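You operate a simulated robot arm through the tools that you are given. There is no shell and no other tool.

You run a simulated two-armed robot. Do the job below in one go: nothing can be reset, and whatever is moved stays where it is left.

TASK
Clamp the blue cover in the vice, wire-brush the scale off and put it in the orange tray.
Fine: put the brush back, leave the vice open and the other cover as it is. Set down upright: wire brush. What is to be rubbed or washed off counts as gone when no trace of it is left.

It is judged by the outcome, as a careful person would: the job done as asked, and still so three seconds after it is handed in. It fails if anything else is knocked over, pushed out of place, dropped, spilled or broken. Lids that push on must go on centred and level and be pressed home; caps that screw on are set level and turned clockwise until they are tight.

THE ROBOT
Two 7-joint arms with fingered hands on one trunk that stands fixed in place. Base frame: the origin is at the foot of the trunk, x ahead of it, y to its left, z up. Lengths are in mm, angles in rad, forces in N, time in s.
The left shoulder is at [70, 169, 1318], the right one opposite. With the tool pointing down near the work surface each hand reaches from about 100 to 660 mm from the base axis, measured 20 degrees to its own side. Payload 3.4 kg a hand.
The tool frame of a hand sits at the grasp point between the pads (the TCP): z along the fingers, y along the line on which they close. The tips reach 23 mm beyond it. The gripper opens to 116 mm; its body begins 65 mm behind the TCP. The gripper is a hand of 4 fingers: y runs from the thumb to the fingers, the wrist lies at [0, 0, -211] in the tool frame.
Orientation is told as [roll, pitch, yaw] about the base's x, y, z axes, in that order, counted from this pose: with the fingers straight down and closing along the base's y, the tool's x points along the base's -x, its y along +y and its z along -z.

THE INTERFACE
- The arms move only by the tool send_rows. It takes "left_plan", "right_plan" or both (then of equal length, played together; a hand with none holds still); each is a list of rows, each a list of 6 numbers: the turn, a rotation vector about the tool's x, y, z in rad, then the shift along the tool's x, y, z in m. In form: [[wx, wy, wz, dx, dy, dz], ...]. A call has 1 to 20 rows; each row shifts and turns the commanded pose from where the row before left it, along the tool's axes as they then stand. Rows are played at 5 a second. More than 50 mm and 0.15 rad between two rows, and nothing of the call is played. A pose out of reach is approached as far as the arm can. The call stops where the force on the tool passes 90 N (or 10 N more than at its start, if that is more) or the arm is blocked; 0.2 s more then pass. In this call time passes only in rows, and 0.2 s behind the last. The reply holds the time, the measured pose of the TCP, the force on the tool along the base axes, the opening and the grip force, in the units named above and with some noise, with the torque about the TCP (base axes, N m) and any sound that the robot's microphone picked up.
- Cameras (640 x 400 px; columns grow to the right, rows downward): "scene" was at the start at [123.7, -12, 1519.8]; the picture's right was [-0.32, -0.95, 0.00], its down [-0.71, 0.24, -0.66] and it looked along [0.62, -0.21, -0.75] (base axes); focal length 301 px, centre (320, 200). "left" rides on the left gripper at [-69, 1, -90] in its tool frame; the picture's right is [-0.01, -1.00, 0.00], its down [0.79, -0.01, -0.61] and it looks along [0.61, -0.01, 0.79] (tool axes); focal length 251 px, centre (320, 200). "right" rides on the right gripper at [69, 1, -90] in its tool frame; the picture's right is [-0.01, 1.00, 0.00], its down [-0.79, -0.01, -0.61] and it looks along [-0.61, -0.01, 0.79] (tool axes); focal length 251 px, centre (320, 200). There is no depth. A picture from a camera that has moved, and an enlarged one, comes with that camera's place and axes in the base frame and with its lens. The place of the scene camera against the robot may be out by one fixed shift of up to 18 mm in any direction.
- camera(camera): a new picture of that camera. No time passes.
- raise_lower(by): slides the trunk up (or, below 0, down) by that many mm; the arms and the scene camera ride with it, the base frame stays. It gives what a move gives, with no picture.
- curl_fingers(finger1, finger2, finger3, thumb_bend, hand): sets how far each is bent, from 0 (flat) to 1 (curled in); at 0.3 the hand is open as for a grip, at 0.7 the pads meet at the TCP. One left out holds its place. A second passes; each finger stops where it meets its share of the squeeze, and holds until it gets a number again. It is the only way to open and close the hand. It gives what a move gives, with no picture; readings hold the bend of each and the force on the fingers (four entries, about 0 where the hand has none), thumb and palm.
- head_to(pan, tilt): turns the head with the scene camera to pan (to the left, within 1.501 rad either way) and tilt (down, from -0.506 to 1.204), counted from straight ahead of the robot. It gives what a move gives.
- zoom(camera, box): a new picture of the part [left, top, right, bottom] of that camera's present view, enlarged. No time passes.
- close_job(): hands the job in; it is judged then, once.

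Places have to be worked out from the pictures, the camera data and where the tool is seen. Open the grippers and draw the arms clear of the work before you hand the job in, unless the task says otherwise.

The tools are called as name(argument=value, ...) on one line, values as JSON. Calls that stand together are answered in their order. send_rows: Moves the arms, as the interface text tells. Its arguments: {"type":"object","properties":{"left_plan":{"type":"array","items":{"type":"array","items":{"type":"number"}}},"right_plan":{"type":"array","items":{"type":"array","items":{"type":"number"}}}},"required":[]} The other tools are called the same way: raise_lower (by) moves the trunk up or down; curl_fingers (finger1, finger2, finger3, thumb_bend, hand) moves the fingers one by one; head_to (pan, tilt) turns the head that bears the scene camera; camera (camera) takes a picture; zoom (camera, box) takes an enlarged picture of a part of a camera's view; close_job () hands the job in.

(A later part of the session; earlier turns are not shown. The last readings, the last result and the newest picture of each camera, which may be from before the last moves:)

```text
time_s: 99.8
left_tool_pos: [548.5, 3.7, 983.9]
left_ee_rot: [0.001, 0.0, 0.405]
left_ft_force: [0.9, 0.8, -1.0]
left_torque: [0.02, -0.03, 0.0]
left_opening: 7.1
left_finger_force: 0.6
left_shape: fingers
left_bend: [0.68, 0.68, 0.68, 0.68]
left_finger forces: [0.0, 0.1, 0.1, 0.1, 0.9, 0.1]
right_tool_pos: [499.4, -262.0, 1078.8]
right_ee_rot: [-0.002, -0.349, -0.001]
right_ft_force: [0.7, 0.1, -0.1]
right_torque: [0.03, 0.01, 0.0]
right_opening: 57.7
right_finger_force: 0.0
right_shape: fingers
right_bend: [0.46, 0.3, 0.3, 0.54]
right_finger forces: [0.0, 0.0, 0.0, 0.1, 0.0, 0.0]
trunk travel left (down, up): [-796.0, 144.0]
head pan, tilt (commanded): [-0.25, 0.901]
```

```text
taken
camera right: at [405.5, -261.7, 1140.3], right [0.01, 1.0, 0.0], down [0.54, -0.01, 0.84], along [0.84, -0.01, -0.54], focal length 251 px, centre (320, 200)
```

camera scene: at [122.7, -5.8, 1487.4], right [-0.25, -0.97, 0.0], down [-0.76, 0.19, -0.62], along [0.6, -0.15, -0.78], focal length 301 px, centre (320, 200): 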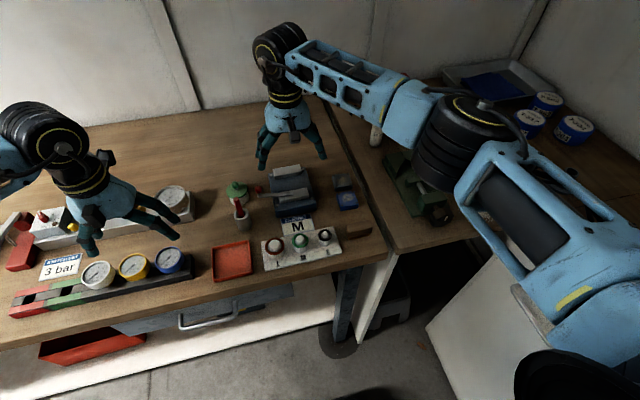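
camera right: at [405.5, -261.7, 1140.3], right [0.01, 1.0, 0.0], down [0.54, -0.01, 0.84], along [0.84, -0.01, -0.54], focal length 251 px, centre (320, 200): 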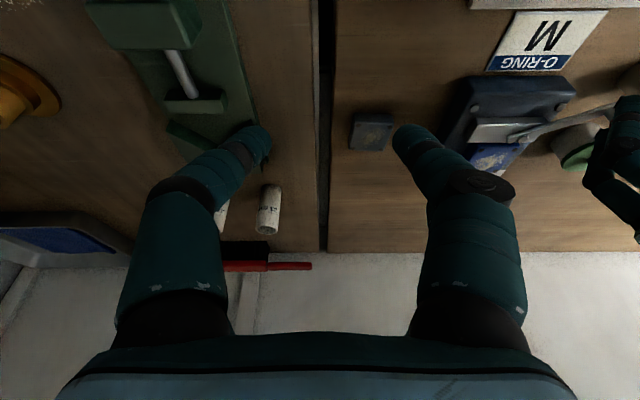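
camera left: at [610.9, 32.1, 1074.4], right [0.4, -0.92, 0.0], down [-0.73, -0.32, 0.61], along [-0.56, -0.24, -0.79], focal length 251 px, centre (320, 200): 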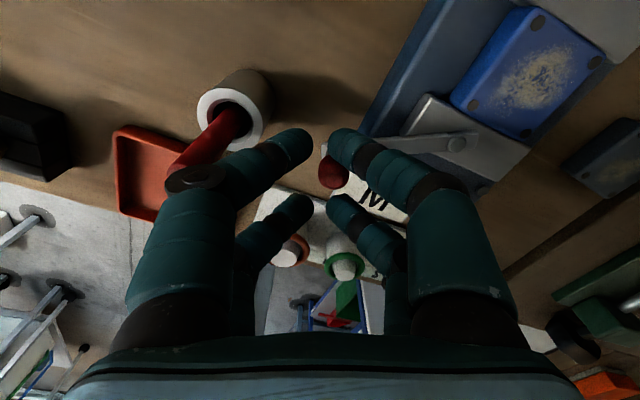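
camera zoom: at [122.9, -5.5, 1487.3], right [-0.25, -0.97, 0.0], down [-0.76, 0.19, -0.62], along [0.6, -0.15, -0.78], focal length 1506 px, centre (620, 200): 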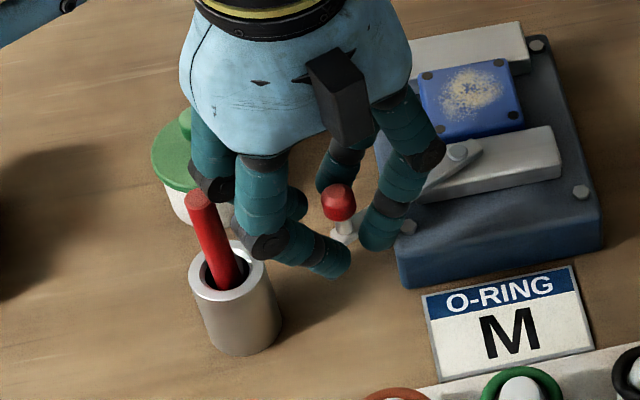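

The finger joint is nearly touching the screwdriver handle. I turn the hand's yaw back to 0 about the ball, which moves that finger away from the screwdriver.

send_rows(left_plan=[[0, 0, 0.1, -0.0006, 0.0009, 0], [0, 0, 0.1, -0.0006, 0.0009, 0], [0, 0, 0.1, -0.0006, 0.0009, 0], [0, 0, 0.1, -0.0006, 0.0009, 0]])

camera(camera="left")

zoom(camera="scene", box=[200, 160, 320, 240])

```text
time_s: 100.8
left_tool_pos: [550.7, 7.4, 983.2]
left_ee_rot: [-0.002, 0.001, -0.001]
left_ft_force: [1.5, 0.4, 0.5]
left_torque: [-0.03, -0.05, 0.02]
left_opening: 6.9
left_finger_force: 0.4
left_shape: fingers
left_bend: [0.68, 0.68, 0.68, 0.68]
left_finger forces: [0.1, 0.0, 0.0, 0.0, 0.9, 0.0]
right_tool_pos: [499.8, -261.4, 1078.8]
right_ee_rot: [-0.001, -0.348, -0.001]
right_ft_force: [0.1, -0.5, -0.1]
right_torque: [0.01, -0.04, 0.01]
right_opening: 57.7
right_finger_force: 0.1
right_shape: fingers
right_bend: [0.46, 0.3, 0.3, 0.54]
right_finger forces: [0.0, 0.0, 0.1, 0.0, 0.2, 0.0]
trunk travel left (down, up): [-796.0, 144.0]
head pan, tilt (commanded): [-0.25, 0.901]
```

```text
taken
camera left: at [618.0, 9.6, 1073.7], right [0.01, -1.0, 0.0], down [-0.79, -0.01, 0.61], along [-0.61, -0.01, -0.8], focal length 251 px, centre (320, 200)
```

left: 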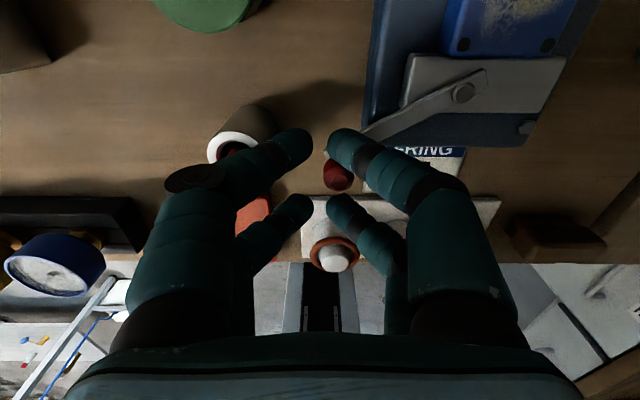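

```text
5.00 times, centred on (260, 200) of scene
camera zoom: at [123.1, -5.5, 1487.3], right [-0.25, -0.97, 0.0], down [-0.76, 0.19, -0.62], along [0.6, -0.15, -0.78], focal length 1506 px, centre (620, 200)
```

zoom: 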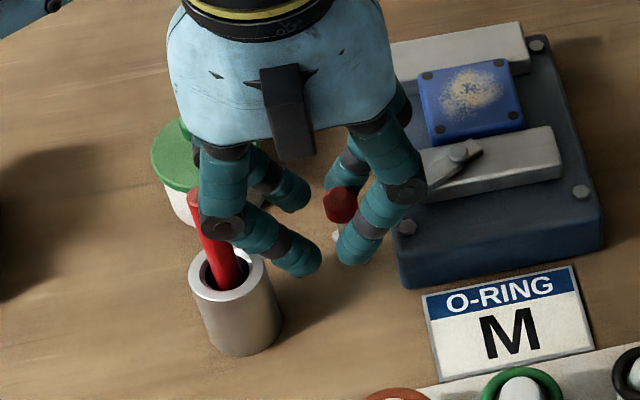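

The ball is at about (561, −1). I shift the hand 12 mm toward −y for clearance from the screwdriver, then push on along the arc with yaw 0.

send_rows(left_plan=[[0, 0, 0, 0, -0.006, 0], [0, 0, 0, 0, -0.006, 0], [0, 0, 0, 0.0043, -0.0016, 0], [0, 0, 0, 0.0043, -0.0018, 0], [0, 0, 0, 0.0043, -0.0022, 0], [0, 0, 0, 0.0043, -0.0026, 0]])

camera(camera="left")

zoom(camera="scene", box=[200, 160, 320, 240])

```text
time_s: 102.2
left_tool_pos: [532.8, -10.4, 983.5]
left_ee_rot: [0.0, -0.001, 0.002]
left_ft_force: [0.7, -1.0, 0.7]
left_torque: [0.0, -0.03, -0.04]
left_opening: 6.5
left_finger_force: 0.0
left_shape: fingers
left_bend: [0.68, 0.68, 0.68, 0.68]
left_finger forces: [0.7, 0.1, 0.1, 0.1, 0.1, 0.1]
right_tool_pos: [499.4, -262.4, 1079.6]
right_ee_rot: [-0.002, -0.349, -0.002]
right_ft_force: [0.2, 0.4, -0.1]
right_torque: [-0.03, -0.02, 0.02]
right_opening: 57.7
right_finger_force: 0.1
right_shape: fingers
right_bend: [0.46, 0.3, 0.3, 0.54]
right_finger forces: [0.1, 0.0, 0.0, 0.1, 0.0, 0.1]
trunk travel left (down, up): [-796.0, 144.0]
head pan, tilt (commanded): [-0.25, 0.901]
```

```text
taken
camera left: at [600.2, -10.2, 1073.9], right [0.01, -1.0, 0.0], down [-0.79, -0.01, 0.61], along [-0.61, -0.01, -0.79], focal length 251 px, centre (320, 200)
```

left: 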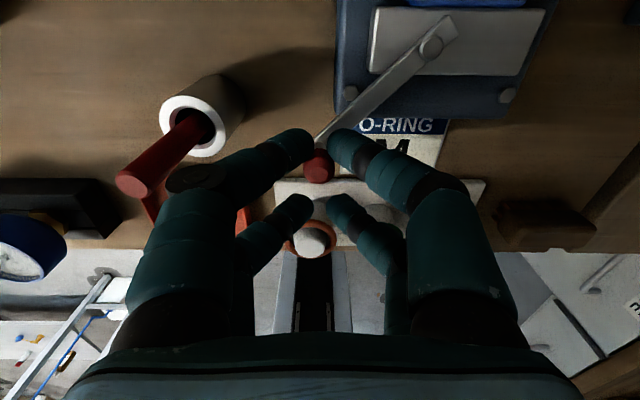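

```text
5.00 times, centred on (260, 200) of scene
camera zoom: at [123.1, -5.4, 1487.3], right [-0.25, -0.97, 0.0], down [-0.76, 0.19, -0.62], along [0.6, -0.15, -0.78], focal length 1506 px, centre (620, 200)
```

zoom: 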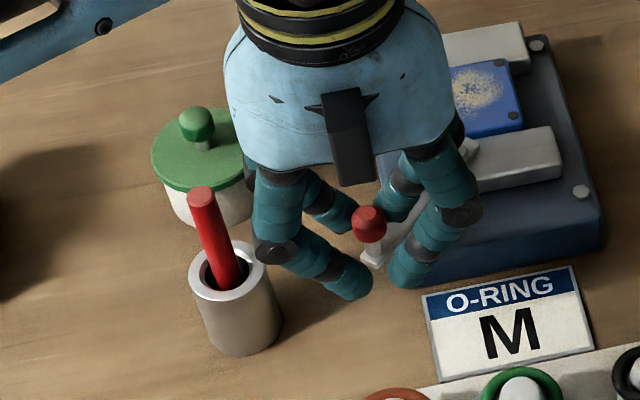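

The screwdriver is clear now; lever at about 40°. I continue, rotating hand and lever together about the pivot by 0.3 rad.

send_rows(left_plan=[[0, 0, -0.1, 0.0047, -0.0053, 0], [0, 0, -0.1, 0.0047, -0.0053, 0], [0, 0, -0.1, 0.0047, -0.0053, 0]])

camera(camera="left")

zoom(camera="scene", box=[210, 150, 340, 240])

```text
time_s: 103.0
left_tool_pos: [519.6, -28.3, 983.3]
left_ee_rot: [0.0, 0.002, 0.303]
left_ft_force: [0.0, 4.5, -0.5]
left_torque: [0.03, 0.0, 0.1]
left_opening: 15.2
left_finger_force: 2.0
left_shape: fingers
left_bend: [0.63, 0.68, 0.68, 0.68]
left_finger forces: [3.9, 0.0, 0.0, 0.1, 0.0, 0.0]
right_tool_pos: [499.2, -260.2, 1080.2]
right_ee_rot: [-0.003, -0.348, 0.0]
right_ft_force: [0.4, -0.2, 0.6]
right_torque: [0.02, -0.01, 0.01]
right_opening: 57.7
right_finger_force: 0.0
right_shape: fingers
right_bend: [0.46, 0.3, 0.3, 0.54]
right_finger forces: [0.0, 0.0, 0.0, 0.1, 0.1, 0.0]
trunk travel left (down, up): [-796.0, 144.0]
head pan, tilt (commanded): [-0.25, 0.901]
```

```text
taken
camera left: at [584.2, -6.4, 1073.9], right [0.31, -0.95, 0.0], down [-0.76, -0.24, 0.61], along [-0.58, -0.19, -0.79], focal length 251 px, centre (320, 200)
```

left: 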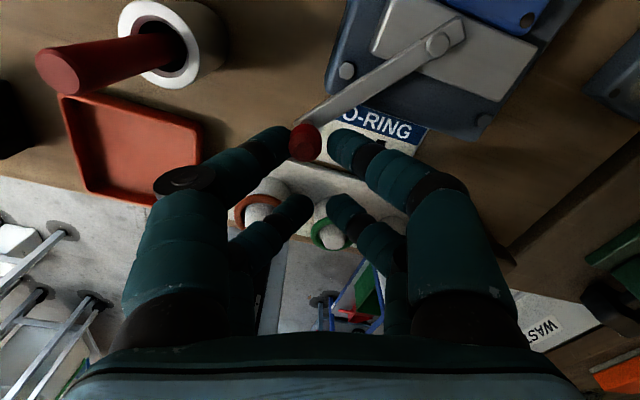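

```text
4.44 times, centred on (275, 195) of scene
camera zoom: at [122.8, -3.8, 1487.4], right [-0.25, -0.97, 0.0], down [-0.76, 0.19, -0.62], along [0.6, -0.15, -0.78], focal length 1338 px, centre (520, 222)
```

zoom: 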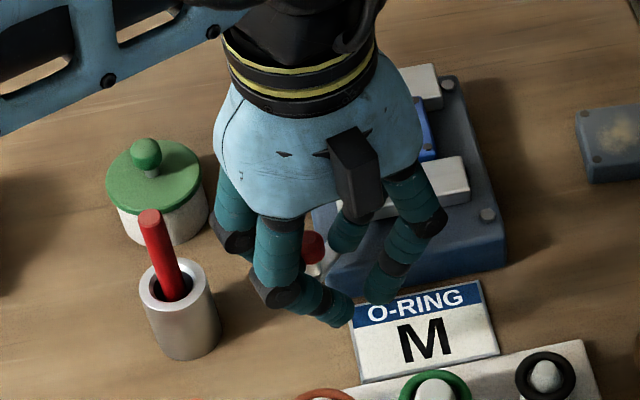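

The ball has slipped between two fingertips. I lift off, turn the hand to line its slot up with the lever (yaw 0.8), and recentre above the ball.

send_rows(left_plan=[[0, 0, 0, 0, 0, -0.016], [0, 0, 0, 0, 0, -0.018], [0, 0, -0.1, 0, 0, 0], [0, 0, -0.1, 0, 0, 0], [0, 0, -0.1, 0, 0, 0], [0, 0, -0.1, 0, 0, 0], [0, 0, -0.1, 0, 0, 0], [0, 0, 0, -0.0167, -0.0062, 0]])

camera(camera="left")

zoom(camera="scene", box=[210, 150, 340, 240])

```text
time_s: 104.8
left_tool_pos: [538.4, -20.9, 1018.3]
left_ee_rot: [0.0, 0.001, 0.804]
left_ft_force: [-0.4, -0.1, -0.5]
left_torque: [0.02, -0.01, 0.02]
left_opening: 7.0
left_finger_force: 0.1
left_shape: fingers
left_bend: [0.68, 0.68, 0.68, 0.68]
left_finger forces: [0.1, 0.0, 0.1, 0.1, 0.0, 0.0]
right_tool_pos: [500.6, -262.4, 1079.1]
right_ee_rot: [-0.002, -0.35, -0.001]
right_ft_force: [-0.4, -0.6, -0.1]
right_torque: [0.0, -0.02, 0.0]
right_opening: 57.8
right_finger_force: 0.1
right_shape: fingers
right_bend: [0.46, 0.3, 0.3, 0.54]
right_finger forces: [0.0, 0.0, 0.0, 0.0, 0.1, 0.0]
trunk travel left (down, up): [-796.0, 144.0]
head pan, tilt (commanded): [-0.25, 0.901]
```

```text
taken
camera left: at [583.5, 28.6, 1107.6], right [0.73, -0.69, 0.0], down [-0.55, -0.58, 0.61], along [-0.42, -0.44, -0.79], focal length 251 px, centre (320, 200)
```

left: 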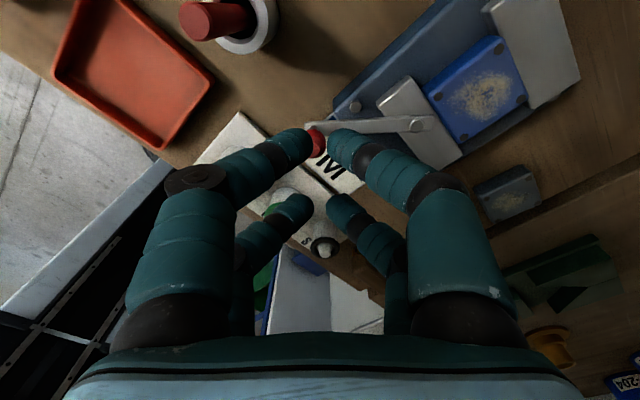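

```text
4.44 times, centred on (275, 195) of scene
camera zoom: at [123.4, -5.5, 1487.3], right [-0.25, -0.97, 0.0], down [-0.76, 0.19, -0.62], along [0.6, -0.15, -0.78], focal length 1338 px, centre (520, 222)
```

zoom: 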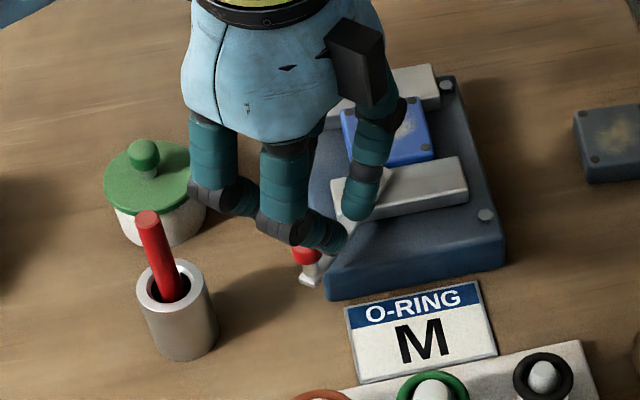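

The ball is at tool (−11, 2). I shift the hand by −10 mm along tool x so it clears the digits, then lower over it.

send_rows(left_plan=[[0, 0, 0, -0.0105, 0.002, 0], [0, 0, 0, 0, 0, 0.012]])

camera(camera="left")

```text
time_s: 105.4
left_tool_pos: [543.6, -12.0, 1006.9]
left_ee_rot: [0.0, 0.0, 0.802]
left_ft_force: [0.4, 0.4, -0.6]
left_torque: [0.01, 0.02, 0.01]
left_opening: 6.6
left_finger_force: 0.1
left_shape: fingers
left_bend: [0.68, 0.68, 0.68, 0.68]
left_finger forces: [0.0, 0.0, 0.0, 0.0, 0.0, 0.0]
right_tool_pos: [500.6, -261.7, 1079.7]
right_ee_rot: [-0.002, -0.349, -0.001]
right_ft_force: [0.7, 1.5, 0.3]
right_torque: [0.03, -0.02, -0.02]
right_opening: 57.8
right_finger_force: 0.0
right_shape: fingers
right_bend: [0.46, 0.3, 0.3, 0.54]
right_finger forces: [0.0, 0.0, 0.0, 0.1, 0.0, 0.0]
trunk travel left (down, up): [-796.0, 144.0]
head pan, tilt (commanded): [-0.25, 0.901]
```

```text
taken
camera left: at [589.2, 38.1, 1096.4], right [0.73, -0.69, 0.0], down [-0.55, -0.58, 0.61], along [-0.42, -0.44, -0.79], focal length 251 px, centre (320, 200)
```

left: 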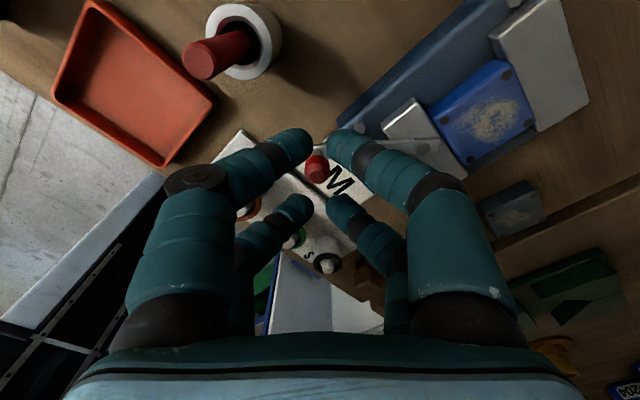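

The ball is centred in the slot. I lower 23 mm over it.

send_rows(left_plan=[[0, 0, 0, 0, 0, 0.012], [0, 0, 0, 0, 0, 0.011]])

camera(camera="left")

```text
time_s: 106.0
left_tool_pos: [544.3, -13.3, 981.9]
left_ee_rot: [0.0, 0.001, 0.801]
left_ft_force: [0.1, 0.0, 0.3]
left_torque: [0.0, -0.01, 0.0]
left_opening: 6.9
left_finger_force: 0.0
left_shape: fingers
left_bend: [0.68, 0.68, 0.68, 0.68]
left_finger forces: [0.1, 0.0, 0.0, 0.1, 0.1, 0.0]
right_tool_pos: [499.8, -262.7, 1078.1]
right_ee_rot: [-0.002, -0.349, -0.002]
right_ft_force: [0.1, 0.3, -0.2]
right_torque: [0.03, -0.02, 0.0]
right_opening: 57.5
right_finger_force: 0.0
right_shape: fingers
right_bend: [0.46, 0.3, 0.3, 0.54]
right_finger forces: [0.0, 0.0, 0.1, 0.1, 0.0, 0.0]
trunk travel left (down, up): [-796.0, 144.0]
head pan, tilt (commanded): [-0.25, 0.901]
```

```text
taken
camera left: at [589.3, 37.3, 1072.5], right [0.73, -0.69, 0.0], down [-0.55, -0.58, 0.61], along [-0.42, -0.44, -0.79], focal length 251 px, centre (320, 200)
```

left: 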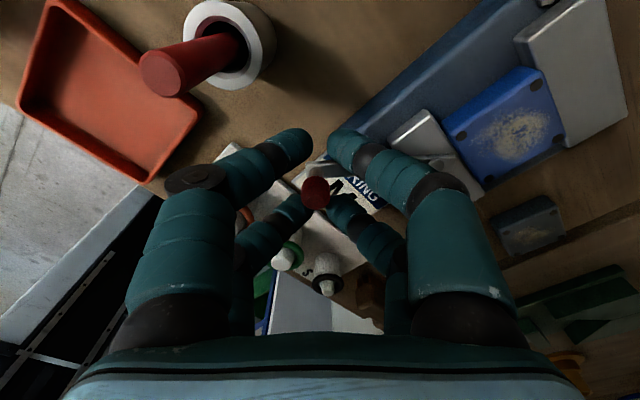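

Good. I take up the slack and turn the lever further, 0.3 rad, watching the force.

send_rows(left_plan=[[0, 0, 0, 0.005, 0, 0], [0, 0, -0.08, 0.005, 0, 0], [0, 0, -0.08, 0.005, 0, 0], [0, 0, -0.08, 0.005, 0, 0]])

camera(camera="left")

camera(camera="scene")

```text
time_s: 107.0
left_tool_pos: [530.3, -26.8, 981.9]
left_ee_rot: [0.0, 0.0, 1.044]
left_ft_force: [1.9, 2.8, 0.4]
left_torque: [0.06, -0.04, 0.02]
left_opening: 8.9
left_finger_force: 1.5
left_shape: fingers
left_bend: [0.67, 0.68, 0.68, 0.67]
left_finger forces: [1.5, 0.0, 0.0, 0.1, 1.7, 0.0]
right_tool_pos: [499.7, -260.8, 1079.6]
right_ee_rot: [-0.002, -0.347, 0.0]
right_ft_force: [-0.2, 0.0, 1.1]
right_torque: [0.0, -0.02, -0.01]
right_opening: 57.6
right_finger_force: 0.0
right_shape: fingers
right_bend: [0.46, 0.3, 0.3, 0.54]
right_finger forces: [0.0, 0.0, 0.0, 0.0, 0.0, 0.0]
trunk travel left (down, up): [-796.0, 144.0]
head pan, tilt (commanded): [-0.25, 0.901]
```

```text
taken
camera left: at [564.1, 33.3, 1072.5], right [0.87, -0.49, 0.0], down [-0.39, -0.69, 0.61], along [-0.3, -0.53, -0.79], focal length 251 px, centre (320, 200)
```

left: 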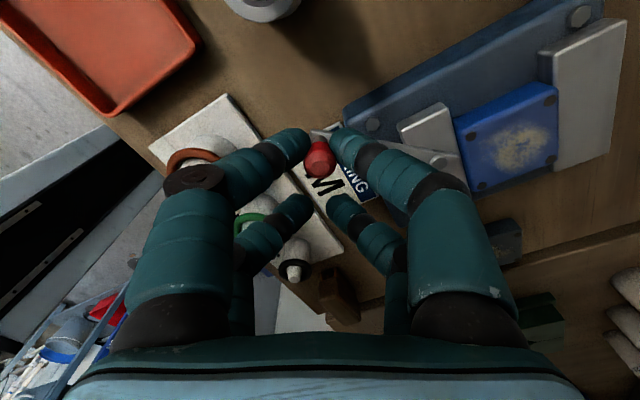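

```text
taken
camera scene: at [123.5, -4.5, 1487.3], right [-0.25, -0.97, 0.0], down [-0.76, 0.19, -0.62], along [0.6, -0.15, -0.78], focal length 301 px, centre (320, 200)
```

scene: 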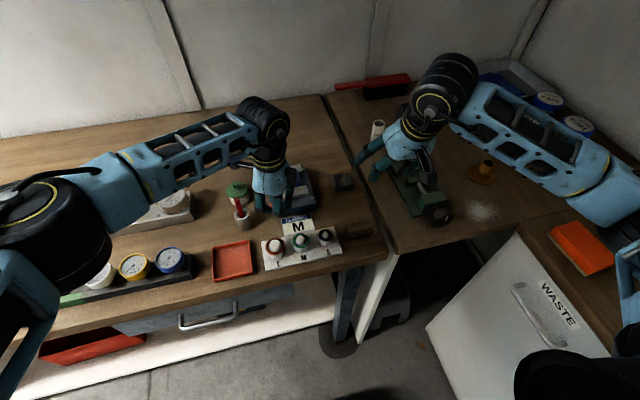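

The ball wedges between the two fingertips instead of moving. I'll rather push on the flat lever bar with both digits: lift, realign (yaw 0.84), and come down deeper so the bar lies in the slot.

send_rows(left_plan=[[0, 0, 0, -0.004, 0, -0.016], [0, 0, 0, 0, 0, -0.018], [0, 0, 0.1, 0, 0, 0], [0, 0, 0.1, 0, 0, 0], [0, 0, 0, -0.0126, -0.0015, 0]])

camera(camera="left")

zoom(camera="left", box=[270, 80, 470, 220])

```text
time_s: 108.2
left_tool_pos: [540.9, -14.7, 1016.4]
left_ee_rot: [-0.002, 0.001, 0.842]
left_ft_force: [0.8, 0.1, 0.0]
left_torque: [0.04, -0.03, -0.01]
left_opening: 7.0
left_finger_force: 0.1
left_shape: fingers
left_bend: [0.68, 0.68, 0.68, 0.68]
left_finger forces: [0.0, 0.1, 0.0, 0.1, 0.0, 0.0]
right_tool_pos: [501.3, -262.3, 1079.5]
right_ee_rot: [-0.001, -0.35, -0.002]
right_ft_force: [0.3, -0.4, -0.4]
right_torque: [-0.01, 0.03, 0.0]
right_opening: 58.1
right_finger_force: 0.2
right_shape: fingers
right_bend: [0.46, 0.3, 0.3, 0.54]
right_finger forces: [0.1, 0.1, 0.0, 0.1, 0.1, 0.0]
trunk travel left (down, up): [-796.0, 144.0]
head pan, tilt (commanded): [-0.25, 0.901]
```

```text
taken
camera left: at [586.0, 36.5, 1107.1], right [0.75, -0.66, 0.0], down [-0.52, -0.6, 0.61], along [-0.4, -0.46, -0.79], focal length 251 px, centre (320, 200)
```

left: 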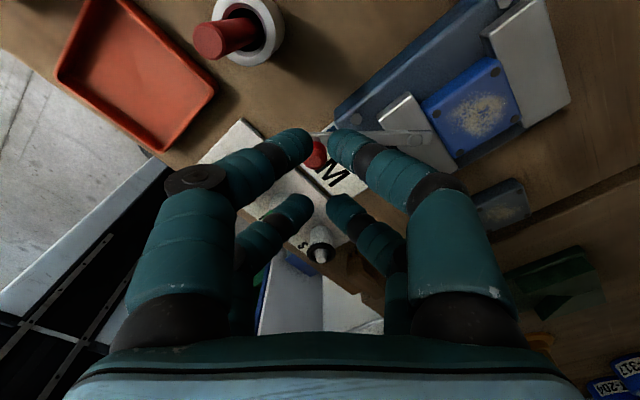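

```text
2.86 times, centred on (370, 150) of left
camera zoom: at [586.0, 36.5, 1107.1], right [0.75, -0.66, 0.0], down [-0.52, -0.6, 0.61], along [-0.4, -0.46, -0.79], focal length 718 px, centre (177, 343)
```

zoom: 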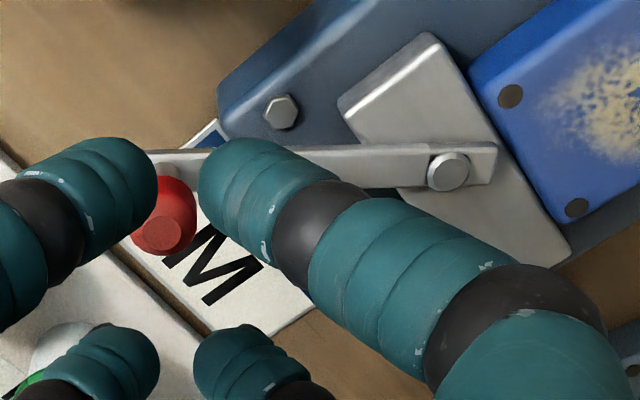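

The bar lies in the middle of the slot and the jaw is almost at the cover. I lower 50 mm so the digits straddle the bar.

send_rows(left_plan=[[0, 0, 0, 0, 0, 0.013], [0, 0, 0, 0, 0, 0.013], [0, 0, 0, 0, 0, 0.013], [0, 0, 0, 0, 0, 0.012]])

camera(camera="left")

zoom(camera="left", box=[250, 80, 450, 240])

```text
time_s: 109.2
left_tool_pos: [540.0, -16.3, 966.4]
left_ee_rot: [-0.001, 0.001, 0.842]
left_ft_force: [0.6, 0.7, 0.2]
left_torque: [0.0, 0.03, -0.01]
left_opening: 7.1
left_finger_force: 0.1
left_shape: fingers
left_bend: [0.68, 0.68, 0.68, 0.68]
left_finger forces: [0.1, 0.0, 0.0, 0.1, 0.0, 0.0]
right_tool_pos: [499.8, -263.3, 1079.0]
right_ee_rot: [-0.002, -0.348, -0.003]
right_ft_force: [0.6, 0.0, 0.7]
right_torque: [0.01, -0.04, 0.01]
right_opening: 57.7
right_finger_force: 0.1
right_shape: fingers
right_bend: [0.46, 0.3, 0.3, 0.54]
right_finger forces: [0.0, 0.0, 0.1, 0.1, 0.0, 0.1]
trunk travel left (down, up): [-796.0, 144.0]
head pan, tilt (commanded): [-0.25, 0.901]
```

```text
taken
camera left: at [585.1, 35.9, 1056.7], right [0.75, -0.66, 0.0], down [-0.52, -0.6, 0.61], along [-0.4, -0.46, -0.79], focal length 251 px, centre (320, 200)
```

left: 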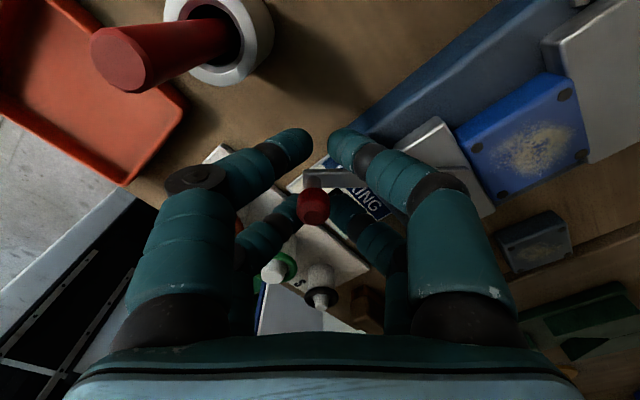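

```text
2.50 times, centred on (350, 160) of left
camera zoom: at [585.1, 35.9, 1056.7], right [0.75, -0.66, 0.0], down [-0.52, -0.6, 0.61], along [-0.4, -0.46, -0.79], focal length 629 px, centre (245, 300)
```

zoom: 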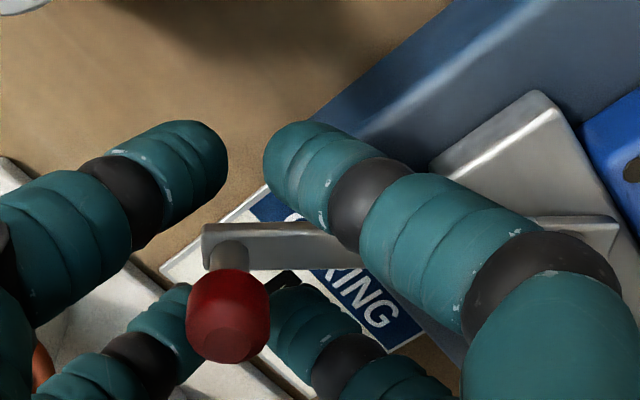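

The bar is in the slot. I move 10 mm inward along it so both digits bear on it, then push and turn about the pivot.

send_rows(left_plan=[[0, 0, 0, 0, -0.01, 0], [0, 0, 0, 0.006, 0, 0], [0, 0, -0.08, 0.0042, 0, 0], [0, 0, -0.08, 0.0042, 0, 0]])

camera(camera="left")

zoom(camera="left", box=[250, 80, 450, 240])

```text
time_s: 110.2
left_tool_pos: [542.1, -29.0, 965.5]
left_ee_rot: [0.0, 0.0, 1.005]
left_ft_force: [10.7, 15.9, 2.4]
left_torque: [0.16, -0.11, -0.25]
left_opening: 4.4
left_finger_force: 10.1
left_shape: fingers
left_bend: [0.7, 0.68, 0.68, 0.68]
left_finger forces: [19.8, 0.0, 0.0, 0.0, 0.0, 0.1]
right_tool_pos: [502.4, -259.2, 1079.0]
right_ee_rot: [-0.005, -0.347, -0.001]
right_ft_force: [0.2, -0.6, -1.3]
right_torque: [0.02, 0.01, -0.02]
right_opening: 57.7
right_finger_force: 0.0
right_shape: fingers
right_bend: [0.46, 0.3, 0.3, 0.54]
right_finger forces: [0.1, 0.0, 0.1, 0.0, 0.1, 0.1]
trunk travel left (down, up): [-796.0, 144.0]
head pan, tilt (commanded): [-0.25, 0.901]
```

```text
taken
camera left: at [578.5, 30.1, 1055.0], right [0.85, -0.53, 0.0], down [-0.42, -0.67, 0.61], along [-0.32, -0.52, -0.79], focal length 251 px, centre (320, 200)
```

left: 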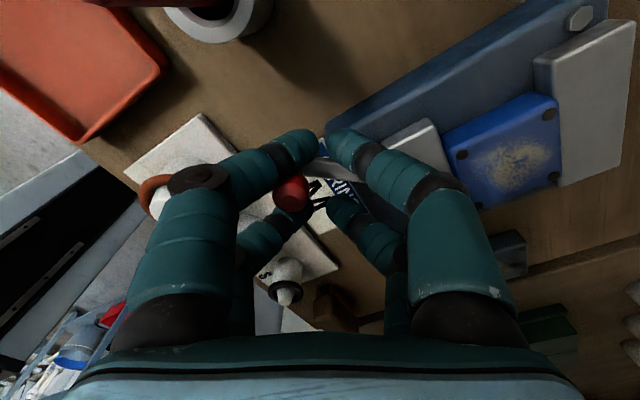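

```text
2.50 times, centred on (350, 160) of left
camera zoom: at [578.5, 30.1, 1055.0], right [0.85, -0.53, 0.0], down [-0.42, -0.67, 0.61], along [-0.32, -0.52, -0.79], focal length 629 px, centre (245, 300)
```

zoom: 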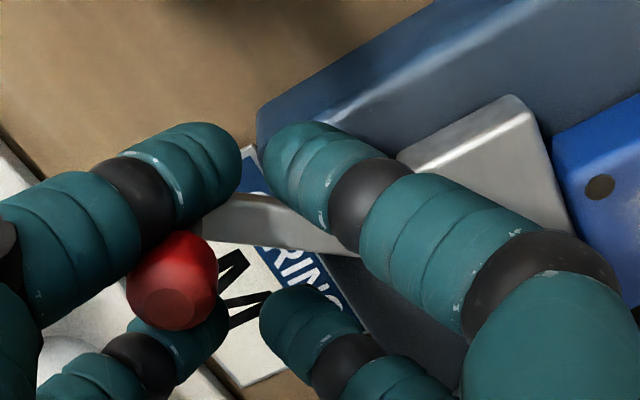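

Resistance rose to 19 N at the lever end – the jaw is bearing on the cover. I push a bit further to tighten it and see whether the lever still moves.

send_rows(left_plan=[[0, 0, -0.02, 0.002, 0, 0], [0, 0, -0.02, 0.002, 0, 0], [0, 0, -0.02, 0.002, 0, 0]])

zoom(camera="left", box=[250, 80, 450, 240])

zoom(camera="left", box=[380, 0, 640, 220])

```text
time_s: 111.0
left_tool_pos: [540.3, -30.0, 965.4]
left_ee_rot: [-0.002, 0.002, 1.063]
left_ft_force: [18.4, 35.5, 4.6]
left_torque: [0.41, -0.18, -0.6]
left_opening: 6.1
left_finger_force: 20.2
left_shape: fingers
left_bend: [0.7, 0.68, 0.68, 0.68]
left_finger forces: [39.9, 0.0, 0.0, 0.1, 0.0, 0.1]
right_tool_pos: [502.7, -255.0, 1079.5]
right_ee_rot: [-0.008, -0.345, 0.0]
right_ft_force: [0.6, 0.3, 0.2]
right_torque: [0.01, -0.03, -0.01]
right_opening: 57.8
right_finger_force: 0.1
right_shape: fingers
right_bend: [0.46, 0.3, 0.3, 0.54]
right_finger forces: [0.0, 0.0, 0.0, 0.0, 0.1, 0.1]
trunk travel left (down, up): [-796.0, 144.0]
head pan, tilt (commanded): [-0.25, 0.901]
```

```text
2.50 times, centred on (350, 160) of left
camera zoom: at [572.1, 31.0, 1054.5], right [0.88, -0.48, 0.0], down [-0.38, -0.7, 0.61], along [-0.29, -0.54, -0.79], focal length 629 px, centre (245, 300)
```

zoom: 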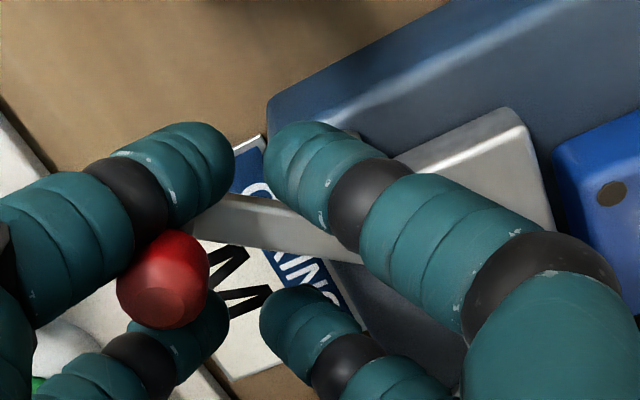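

```text
1.82 times, centred on (510, 110) of left
camera zoom: at [572.1, 31.0, 1054.5], right [0.88, -0.48, 0.0], down [-0.38, -0.7, 0.61], along [-0.29, -0.54, -0.79], focal length 457 px, centre (-26, 364)
```

zoom: 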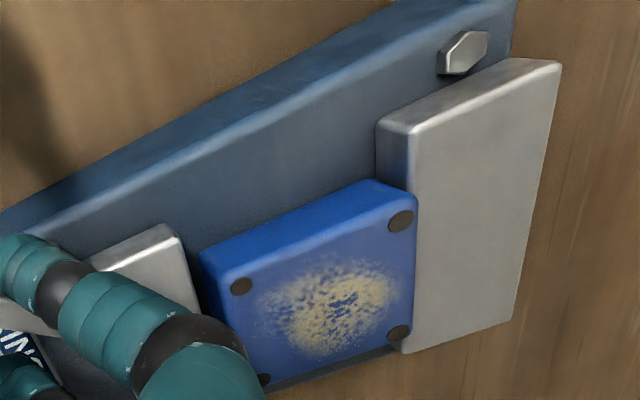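

The lever no longer moves at 40 N and the cover is pressed against the rear jaw: it is clamped. I back off and lift the left hand off the lever, then verify the grip holds.

send_rows(left_plan=[[0, 0, 0, -0.004, 0, 0], [0, 0, 0, -0.005, 0.003, 0], [0, 0, 0, 0, 0, -0.02], [0, 0, 0, 0, 0, -0.03], [0, 0, 0, 0, 0, -0.03]])

camera(camera="left")

zoom(camera="left", box=[300, 0, 560, 180])

```text
time_s: 112.2
left_tool_pos: [538.5, -27.3, 1046.4]
left_ee_rot: [0.002, 0.002, 1.06]
left_ft_force: [-0.2, 0.5, 1.1]
left_torque: [-0.01, 0.02, -0.01]
left_opening: 6.9
left_finger_force: 0.1
left_shape: fingers
left_bend: [0.68, 0.68, 0.68, 0.68]
left_finger forces: [0.1, 0.0, 0.1, 0.0, 0.0, 0.1]
right_tool_pos: [501.8, -261.5, 1078.6]
right_ee_rot: [-0.003, -0.348, 0.0]
right_ft_force: [0.2, 0.3, -1.0]
right_torque: [0.01, 0.0, 0.03]
right_opening: 58.0
right_finger_force: 0.1
right_shape: fingers
right_bend: [0.46, 0.3, 0.3, 0.54]
right_finger forces: [0.1, 0.0, 0.0, 0.1, 0.0, 0.1]
trunk travel left (down, up): [-796.0, 144.0]
head pan, tilt (commanded): [-0.25, 0.901]
```

```text
taken
camera left: at [571.1, 33.3, 1136.2], right [0.88, -0.48, 0.0], down [-0.38, -0.7, 0.61], along [-0.29, -0.53, -0.79], focal length 251 px, centre (320, 200)
```

left: 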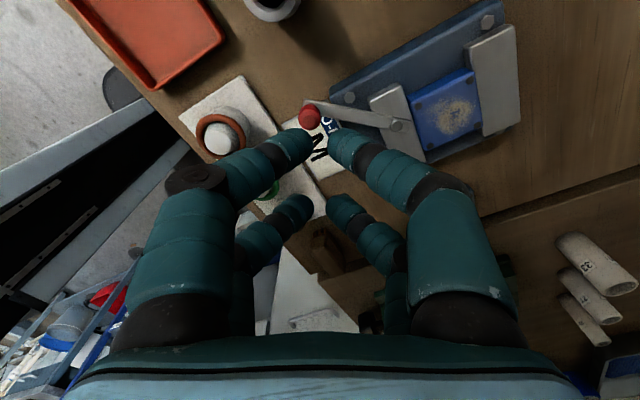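

```text
2.22 times, centred on (430, 90) of left
camera zoom: at [571.1, 33.3, 1136.2], right [0.88, -0.48, 0.0], down [-0.38, -0.7, 0.61], along [-0.29, -0.53, -0.79], focal length 559 px, centre (76, 444)
```

zoom: 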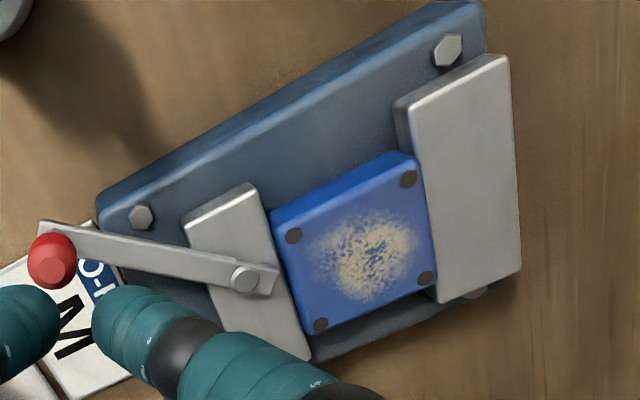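

The cover is held tightly between both jaws, and the lever stays put. I move the left hand up and away to the left so the right hand can fetch the brush.

send_rows(left_plan=[[0, 0, 0, 0, 0, -0.03], [0, 0, 0, 0, 0, -0.03], [0, 0, 0, -0.0237, 0.0328, 0], [0, 0, 0, -0.0237, 0.0328, 0], [0, 0, 0, -0.0237, 0.0328, 0], [0, 0, 0, -0.0237, 0.0328, 0]])

zoom(camera="scene", box=[230, 140, 390, 280])

```text
time_s: 113.6
left_tool_pos: [469.5, 120.7, 1105.2]
left_ee_rot: [-0.002, 0.003, 1.063]
left_ft_force: [-0.1, 0.7, 0.9]
left_torque: [0.01, -0.01, -0.03]
left_opening: 7.0
left_finger_force: 0.1
left_shape: fingers
left_bend: [0.68, 0.68, 0.68, 0.68]
left_finger forces: [0.0, 0.1, 0.0, 0.1, 0.0, 0.0]
right_tool_pos: [499.1, -260.4, 1080.5]
right_ee_rot: [-0.003, -0.349, 0.0]
right_ft_force: [-0.6, 0.1, 0.1]
right_torque: [-0.01, -0.01, 0.01]
right_opening: 57.9
right_finger_force: 0.1
right_shape: fingers
right_bend: [0.46, 0.3, 0.3, 0.54]
right_finger forces: [0.0, 0.1, 0.1, 0.0, 0.1, 0.0]
trunk travel left (down, up): [-796.0, 144.0]
head pan, tilt (commanded): [-0.25, 0.901]
```

```text
2.86 times, centred on (310, 210) of scene
camera zoom: at [121.9, -2.6, 1487.5], right [-0.25, -0.97, 0.0], down [-0.76, 0.19, -0.62], along [0.6, -0.15, -0.78], focal length 860 px, centre (349, 171)
```

zoom: 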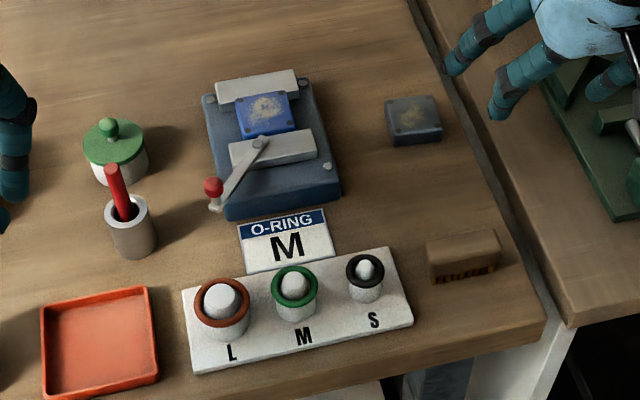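

Now the brush. I straighten the right hand and move it above the brush for a close look from its camera.

send_rows(right_plan=[[0, 0.116, 0, 0, 0, 0], [0, 0.116, 0, 0, 0, 0], [0, 0.116, 0, 0, 0, 0], [0, 0, 0, 0.01, 0.03, 0], [0, 0, 0, 0.01, 0.03, 0]])

camera(camera="right")

zoom(camera="right", box=[250, 0, 410, 120])

```text
time_s: 114.8
left_tool_pos: [470.6, 119.6, 1107.5]
left_ee_rot: [-0.001, 0.002, 1.063]
left_ft_force: [-0.4, -0.4, -0.9]
left_torque: [-0.03, -0.01, 0.0]
left_opening: 7.1
left_finger_force: 0.0
left_shape: fingers
left_bend: [0.68, 0.68, 0.68, 0.68]
left_finger forces: [0.0, 0.0, 0.0, 0.1, 0.0, 0.0]
right_tool_pos: [478.5, -201.7, 1079.5]
right_ee_rot: [-0.002, -0.002, -0.001]
right_ft_force: [0.5, -0.2, 0.8]
right_torque: [-0.05, 0.01, -0.01]
right_opening: 57.8
right_finger_force: 0.1
right_shape: fingers
right_bend: [0.46, 0.3, 0.3, 0.54]
right_finger forces: [0.0, 0.1, 0.0, 0.1, 0.0, 0.0]
trunk travel left (down, up): [-796.0, 144.0]
head pan, tilt (commanded): [-0.25, 0.901]
```

```text
taken
camera right: at [411.2, -199.8, 1169.7], right [0.01, 1.0, 0.0], down [0.79, -0.01, 0.61], along [0.61, -0.01, -0.79], focal length 251 px, centre (320, 200)
```

right: 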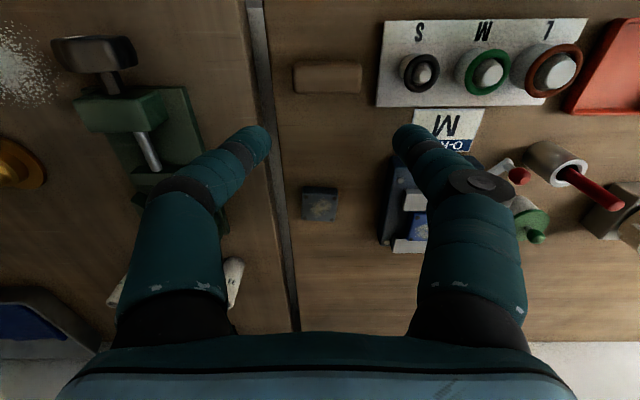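

```text
3.33 times, centred on (330, 60) of right
camera zoom: at [411.2, -199.8, 1169.7], right [0.01, 1.0, 0.0], down [0.79, -0.01, 0.61], along [0.61, -0.01, -0.79], focal length 838 px, centre (287, 667)
```

zoom: 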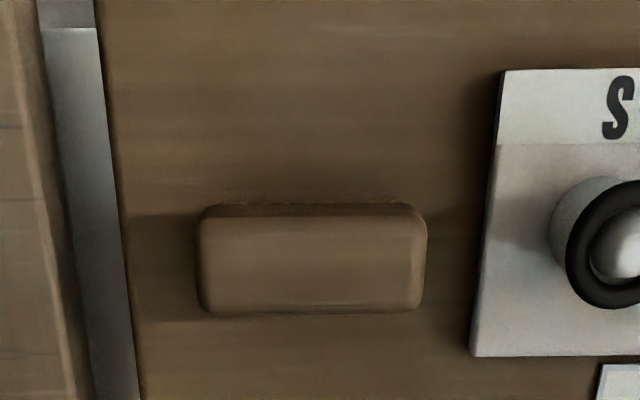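

The brush stands at about (459, −194), roughly 55 × 24 mm, perhaps 50 mm tall. I go lower and nearer to the robot to see its front face and where the bristles begin.

send_rows(right_plan=[[0, 0, 0, 0.026, 0.0023, 0.0263], [0, 0, 0, 0.026, 0.0023, 0.0263], [0, 0, 0, 0.026, 0.0023, 0.0263]])

camera(camera="right")

zoom(camera="right", box=[250, 120, 400, 260])

```text
time_s: 115.6
left_tool_pos: [469.9, 118.3, 1106.8]
left_ee_rot: [0.0, -0.001, 1.062]
left_ft_force: [-0.2, 0.4, 0.2]
left_torque: [0.01, -0.02, 0.03]
left_opening: 7.0
left_finger_force: 0.1
left_shape: fingers
left_bend: [0.68, 0.68, 0.68, 0.68]
left_finger forces: [0.0, 0.0, 0.0, 0.1, 0.0, 0.0]
right_tool_pos: [399.0, -192.3, 999.5]
right_ee_rot: [-0.001, -0.003, -0.001]
right_ft_force: [0.2, 0.1, -0.1]
right_torque: [-0.02, 0.0, -0.02]
right_opening: 57.8
right_finger_force: 0.1
right_shape: fingers
right_bend: [0.46, 0.3, 0.3, 0.54]
right_finger forces: [0.0, 0.0, 0.0, 0.0, 0.0, 0.1]
trunk travel left (down, up): [-796.0, 144.0]
head pan, tilt (commanded): [-0.25, 0.901]
```

```text
taken
camera right: at [330.3, -192.0, 1089.7], right [0.01, 1.0, 0.0], down [0.79, -0.01, 0.61], along [0.61, -0.01, -0.79], focal length 251 px, centre (320, 200)
```

right: 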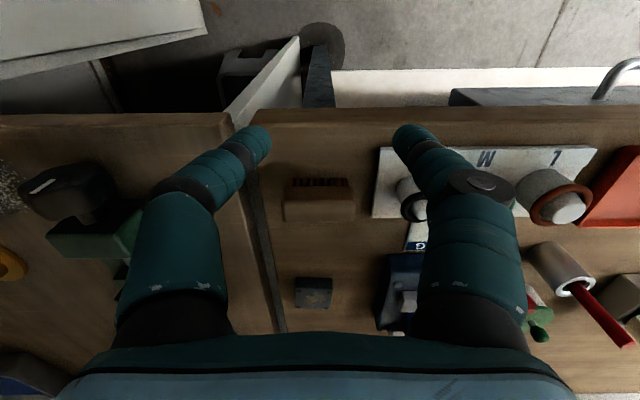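

```text
2.86 times, centred on (325, 190) of right
camera zoom: at [330.3, -192.0, 1089.7], right [0.01, 1.0, 0.0], down [0.79, -0.01, 0.61], along [0.61, -0.01, -0.79], focal length 718 px, centre (306, 229)
```

zoom: 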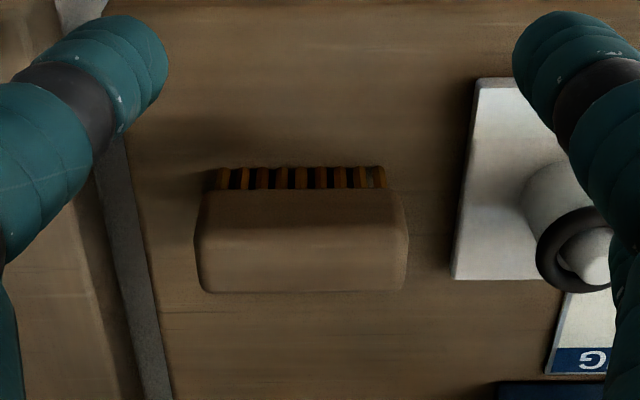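

The brush block spans z 912–932 with 16 mm bristles below; its centre is (463.5, −194), 62 × 26 mm. I set the right digits to a 81 mm opening (room beside the O-ring plate) before approaching.

curl_fingers(hand="right", finger1=0.42, finger2=0.42, finger3=0.42, thumb_bend=0.42)

send_rows(right_plan=[[0, 0, 0, 0, 0, -0.025], [0, 0, 0, 0, 0, -0.025], [0, -0.1157, 0, 0, 0, 0], [0, -0.1157, 0, 0, 0, 0], [0, -0.1157, 0, 0, 0, 0], [0, 0, 0, -0.0355, -0.001, 0.013], [0, 0, 0, -0.0355, -0.001, 0.013]])

camera(camera="right")

zoom(camera="scene", box=[280, 150, 420, 280])

```text
time_s: 116.6
left_tool_pos: [470.2, 119.0, 1105.4]
left_ee_rot: [0.0, 0.0, 1.062]
left_ft_force: [-0.2, 0.8, 0.7]
left_torque: [0.01, 0.0, 0.0]
left_opening: 6.9
left_finger_force: 0.1
left_shape: fingers
left_bend: [0.68, 0.68, 0.68, 0.68]
left_finger forces: [0.0, 0.0, 0.0, 0.0, 0.1, 0.0]
right_tool_pos: [398.3, -193.0, 999.9]
right_ee_rot: [-0.001, 0.001, -0.002]
right_ft_force: [-0.2, 0.2, 0.6]
right_torque: [0.01, 0.01, 0.03]
right_opening: 81.3
right_finger_force: 0.1
right_shape: fingers
right_bend: [0.42, 0.42, 0.42, 0.42]
right_finger forces: [0.0, 0.1, 0.0, 0.0, 0.0, 0.0]
trunk travel left (down, up): [-796.0, 144.0]
head pan, tilt (commanded): [-0.25, 0.901]
```

```text
time_s: 118.2
left_tool_pos: [471.4, 118.1, 1105.9]
left_ee_rot: [0.002, 0.001, 1.061]
left_ft_force: [0.0, 0.2, 0.3]
left_torque: [0.03, -0.03, 0.03]
left_opening: 6.9
left_finger_force: 0.0
left_shape: fingers
left_bend: [0.68, 0.68, 0.68, 0.68]
left_finger forces: [0.0, 0.0, 0.0, 0.0, 0.1, 0.0]
right_tool_pos: [478.4, -197.3, 1049.0]
right_ee_rot: [-0.003, -0.347, -0.001]
right_ft_force: [0.4, -0.9, -0.4]
right_torque: [-0.03, -0.01, 0.0]
right_opening: 81.5
right_finger_force: 0.1
right_shape: fingers
right_bend: [0.42, 0.42, 0.42, 0.42]
right_finger forces: [0.0, 0.1, 0.0, 0.1, 0.1, 0.1]
trunk travel left (down, up): [-796.0, 144.0]
head pan, tilt (commanded): [-0.25, 0.901]
```

```text
taken
camera right: at [384.1, -196.2, 1110.8], right [0.01, 1.0, 0.0], down [0.54, -0.01, 0.84], along [0.84, -0.01, -0.54], focal length 251 px, centre (320, 200)
```

right: 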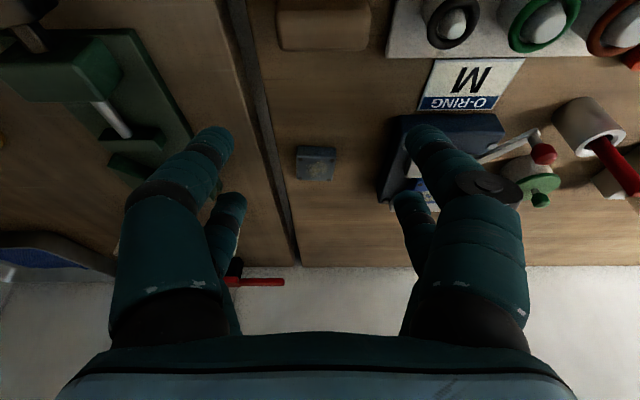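

```text
3.08 times, centred on (350, 215) of scene
camera zoom: at [124.7, -5.0, 1487.2], right [-0.25, -0.97, 0.0], down [-0.76, 0.19, -0.62], along [0.6, -0.15, -0.78], focal length 927 px, centre (228, 154)
```

zoom: 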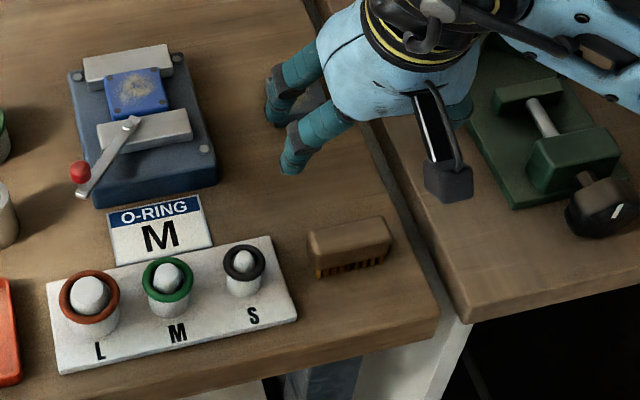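

I descend toward the brush to TCP z ≈ 985 and check the alignment.

send_rows(right_plan=[[0, 0, 0, 0.0126, 0.0013, 0.0295], [0, 0, 0, 0.0126, 0.0012, 0.0295]])

camera(camera="right")

zoom(camera="scene", box=[290, 180, 410, 270])

```text
time_s: 118.8
left_tool_pos: [470.7, 118.0, 1106.8]
left_ee_rot: [-0.001, 0.0, 1.064]
left_ft_force: [-0.6, -0.4, 0.2]
left_torque: [0.01, -0.01, 0.0]
left_opening: 7.0
left_finger_force: 0.0
left_shape: fingers
left_bend: [0.68, 0.68, 0.68, 0.68]
left_finger forces: [0.0, 0.0, 0.1, 0.0, 0.0, 0.1]
right_tool_pos: [472.0, -194.8, 984.8]
right_ee_rot: [-0.002, -0.348, -0.001]
right_ft_force: [0.2, -0.4, -0.2]
right_torque: [-0.02, -0.04, 0.01]
right_opening: 81.5
right_finger_force: 0.1
right_shape: fingers
right_bend: [0.42, 0.42, 0.42, 0.42]
right_finger forces: [0.1, 0.1, 0.0, 0.0, 0.0, 0.0]
trunk travel left (down, up): [-796.0, 144.0]
head pan, tilt (commanded): [-0.25, 0.901]
```

```text
taken
camera right: at [378.0, -194.7, 1045.3], right [0.01, 1.0, 0.0], down [0.54, -0.01, 0.84], along [0.84, -0.01, -0.54], focal length 251 px, centre (320, 200)
```

right: 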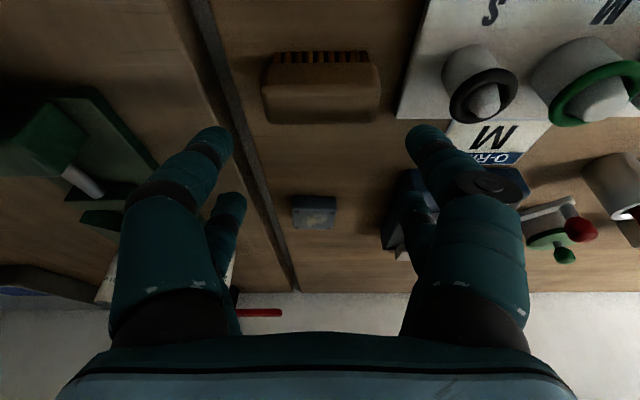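

```text
4.44 times, centred on (350, 225) of scene
camera zoom: at [123.3, -5.6, 1487.3], right [-0.25, -0.97, 0.0], down [-0.76, 0.19, -0.62], along [0.6, -0.15, -0.78], focal length 1338 px, centre (187, 89)
```

zoom: 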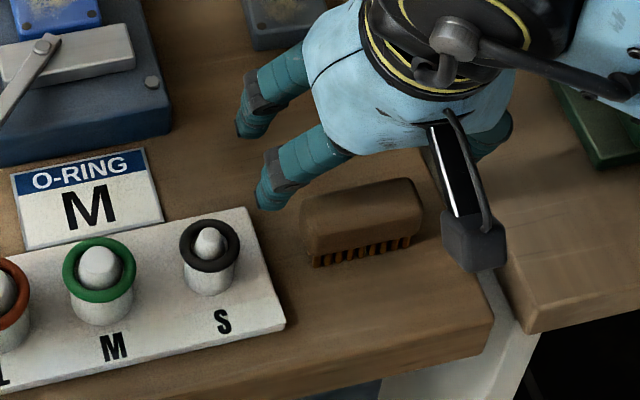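

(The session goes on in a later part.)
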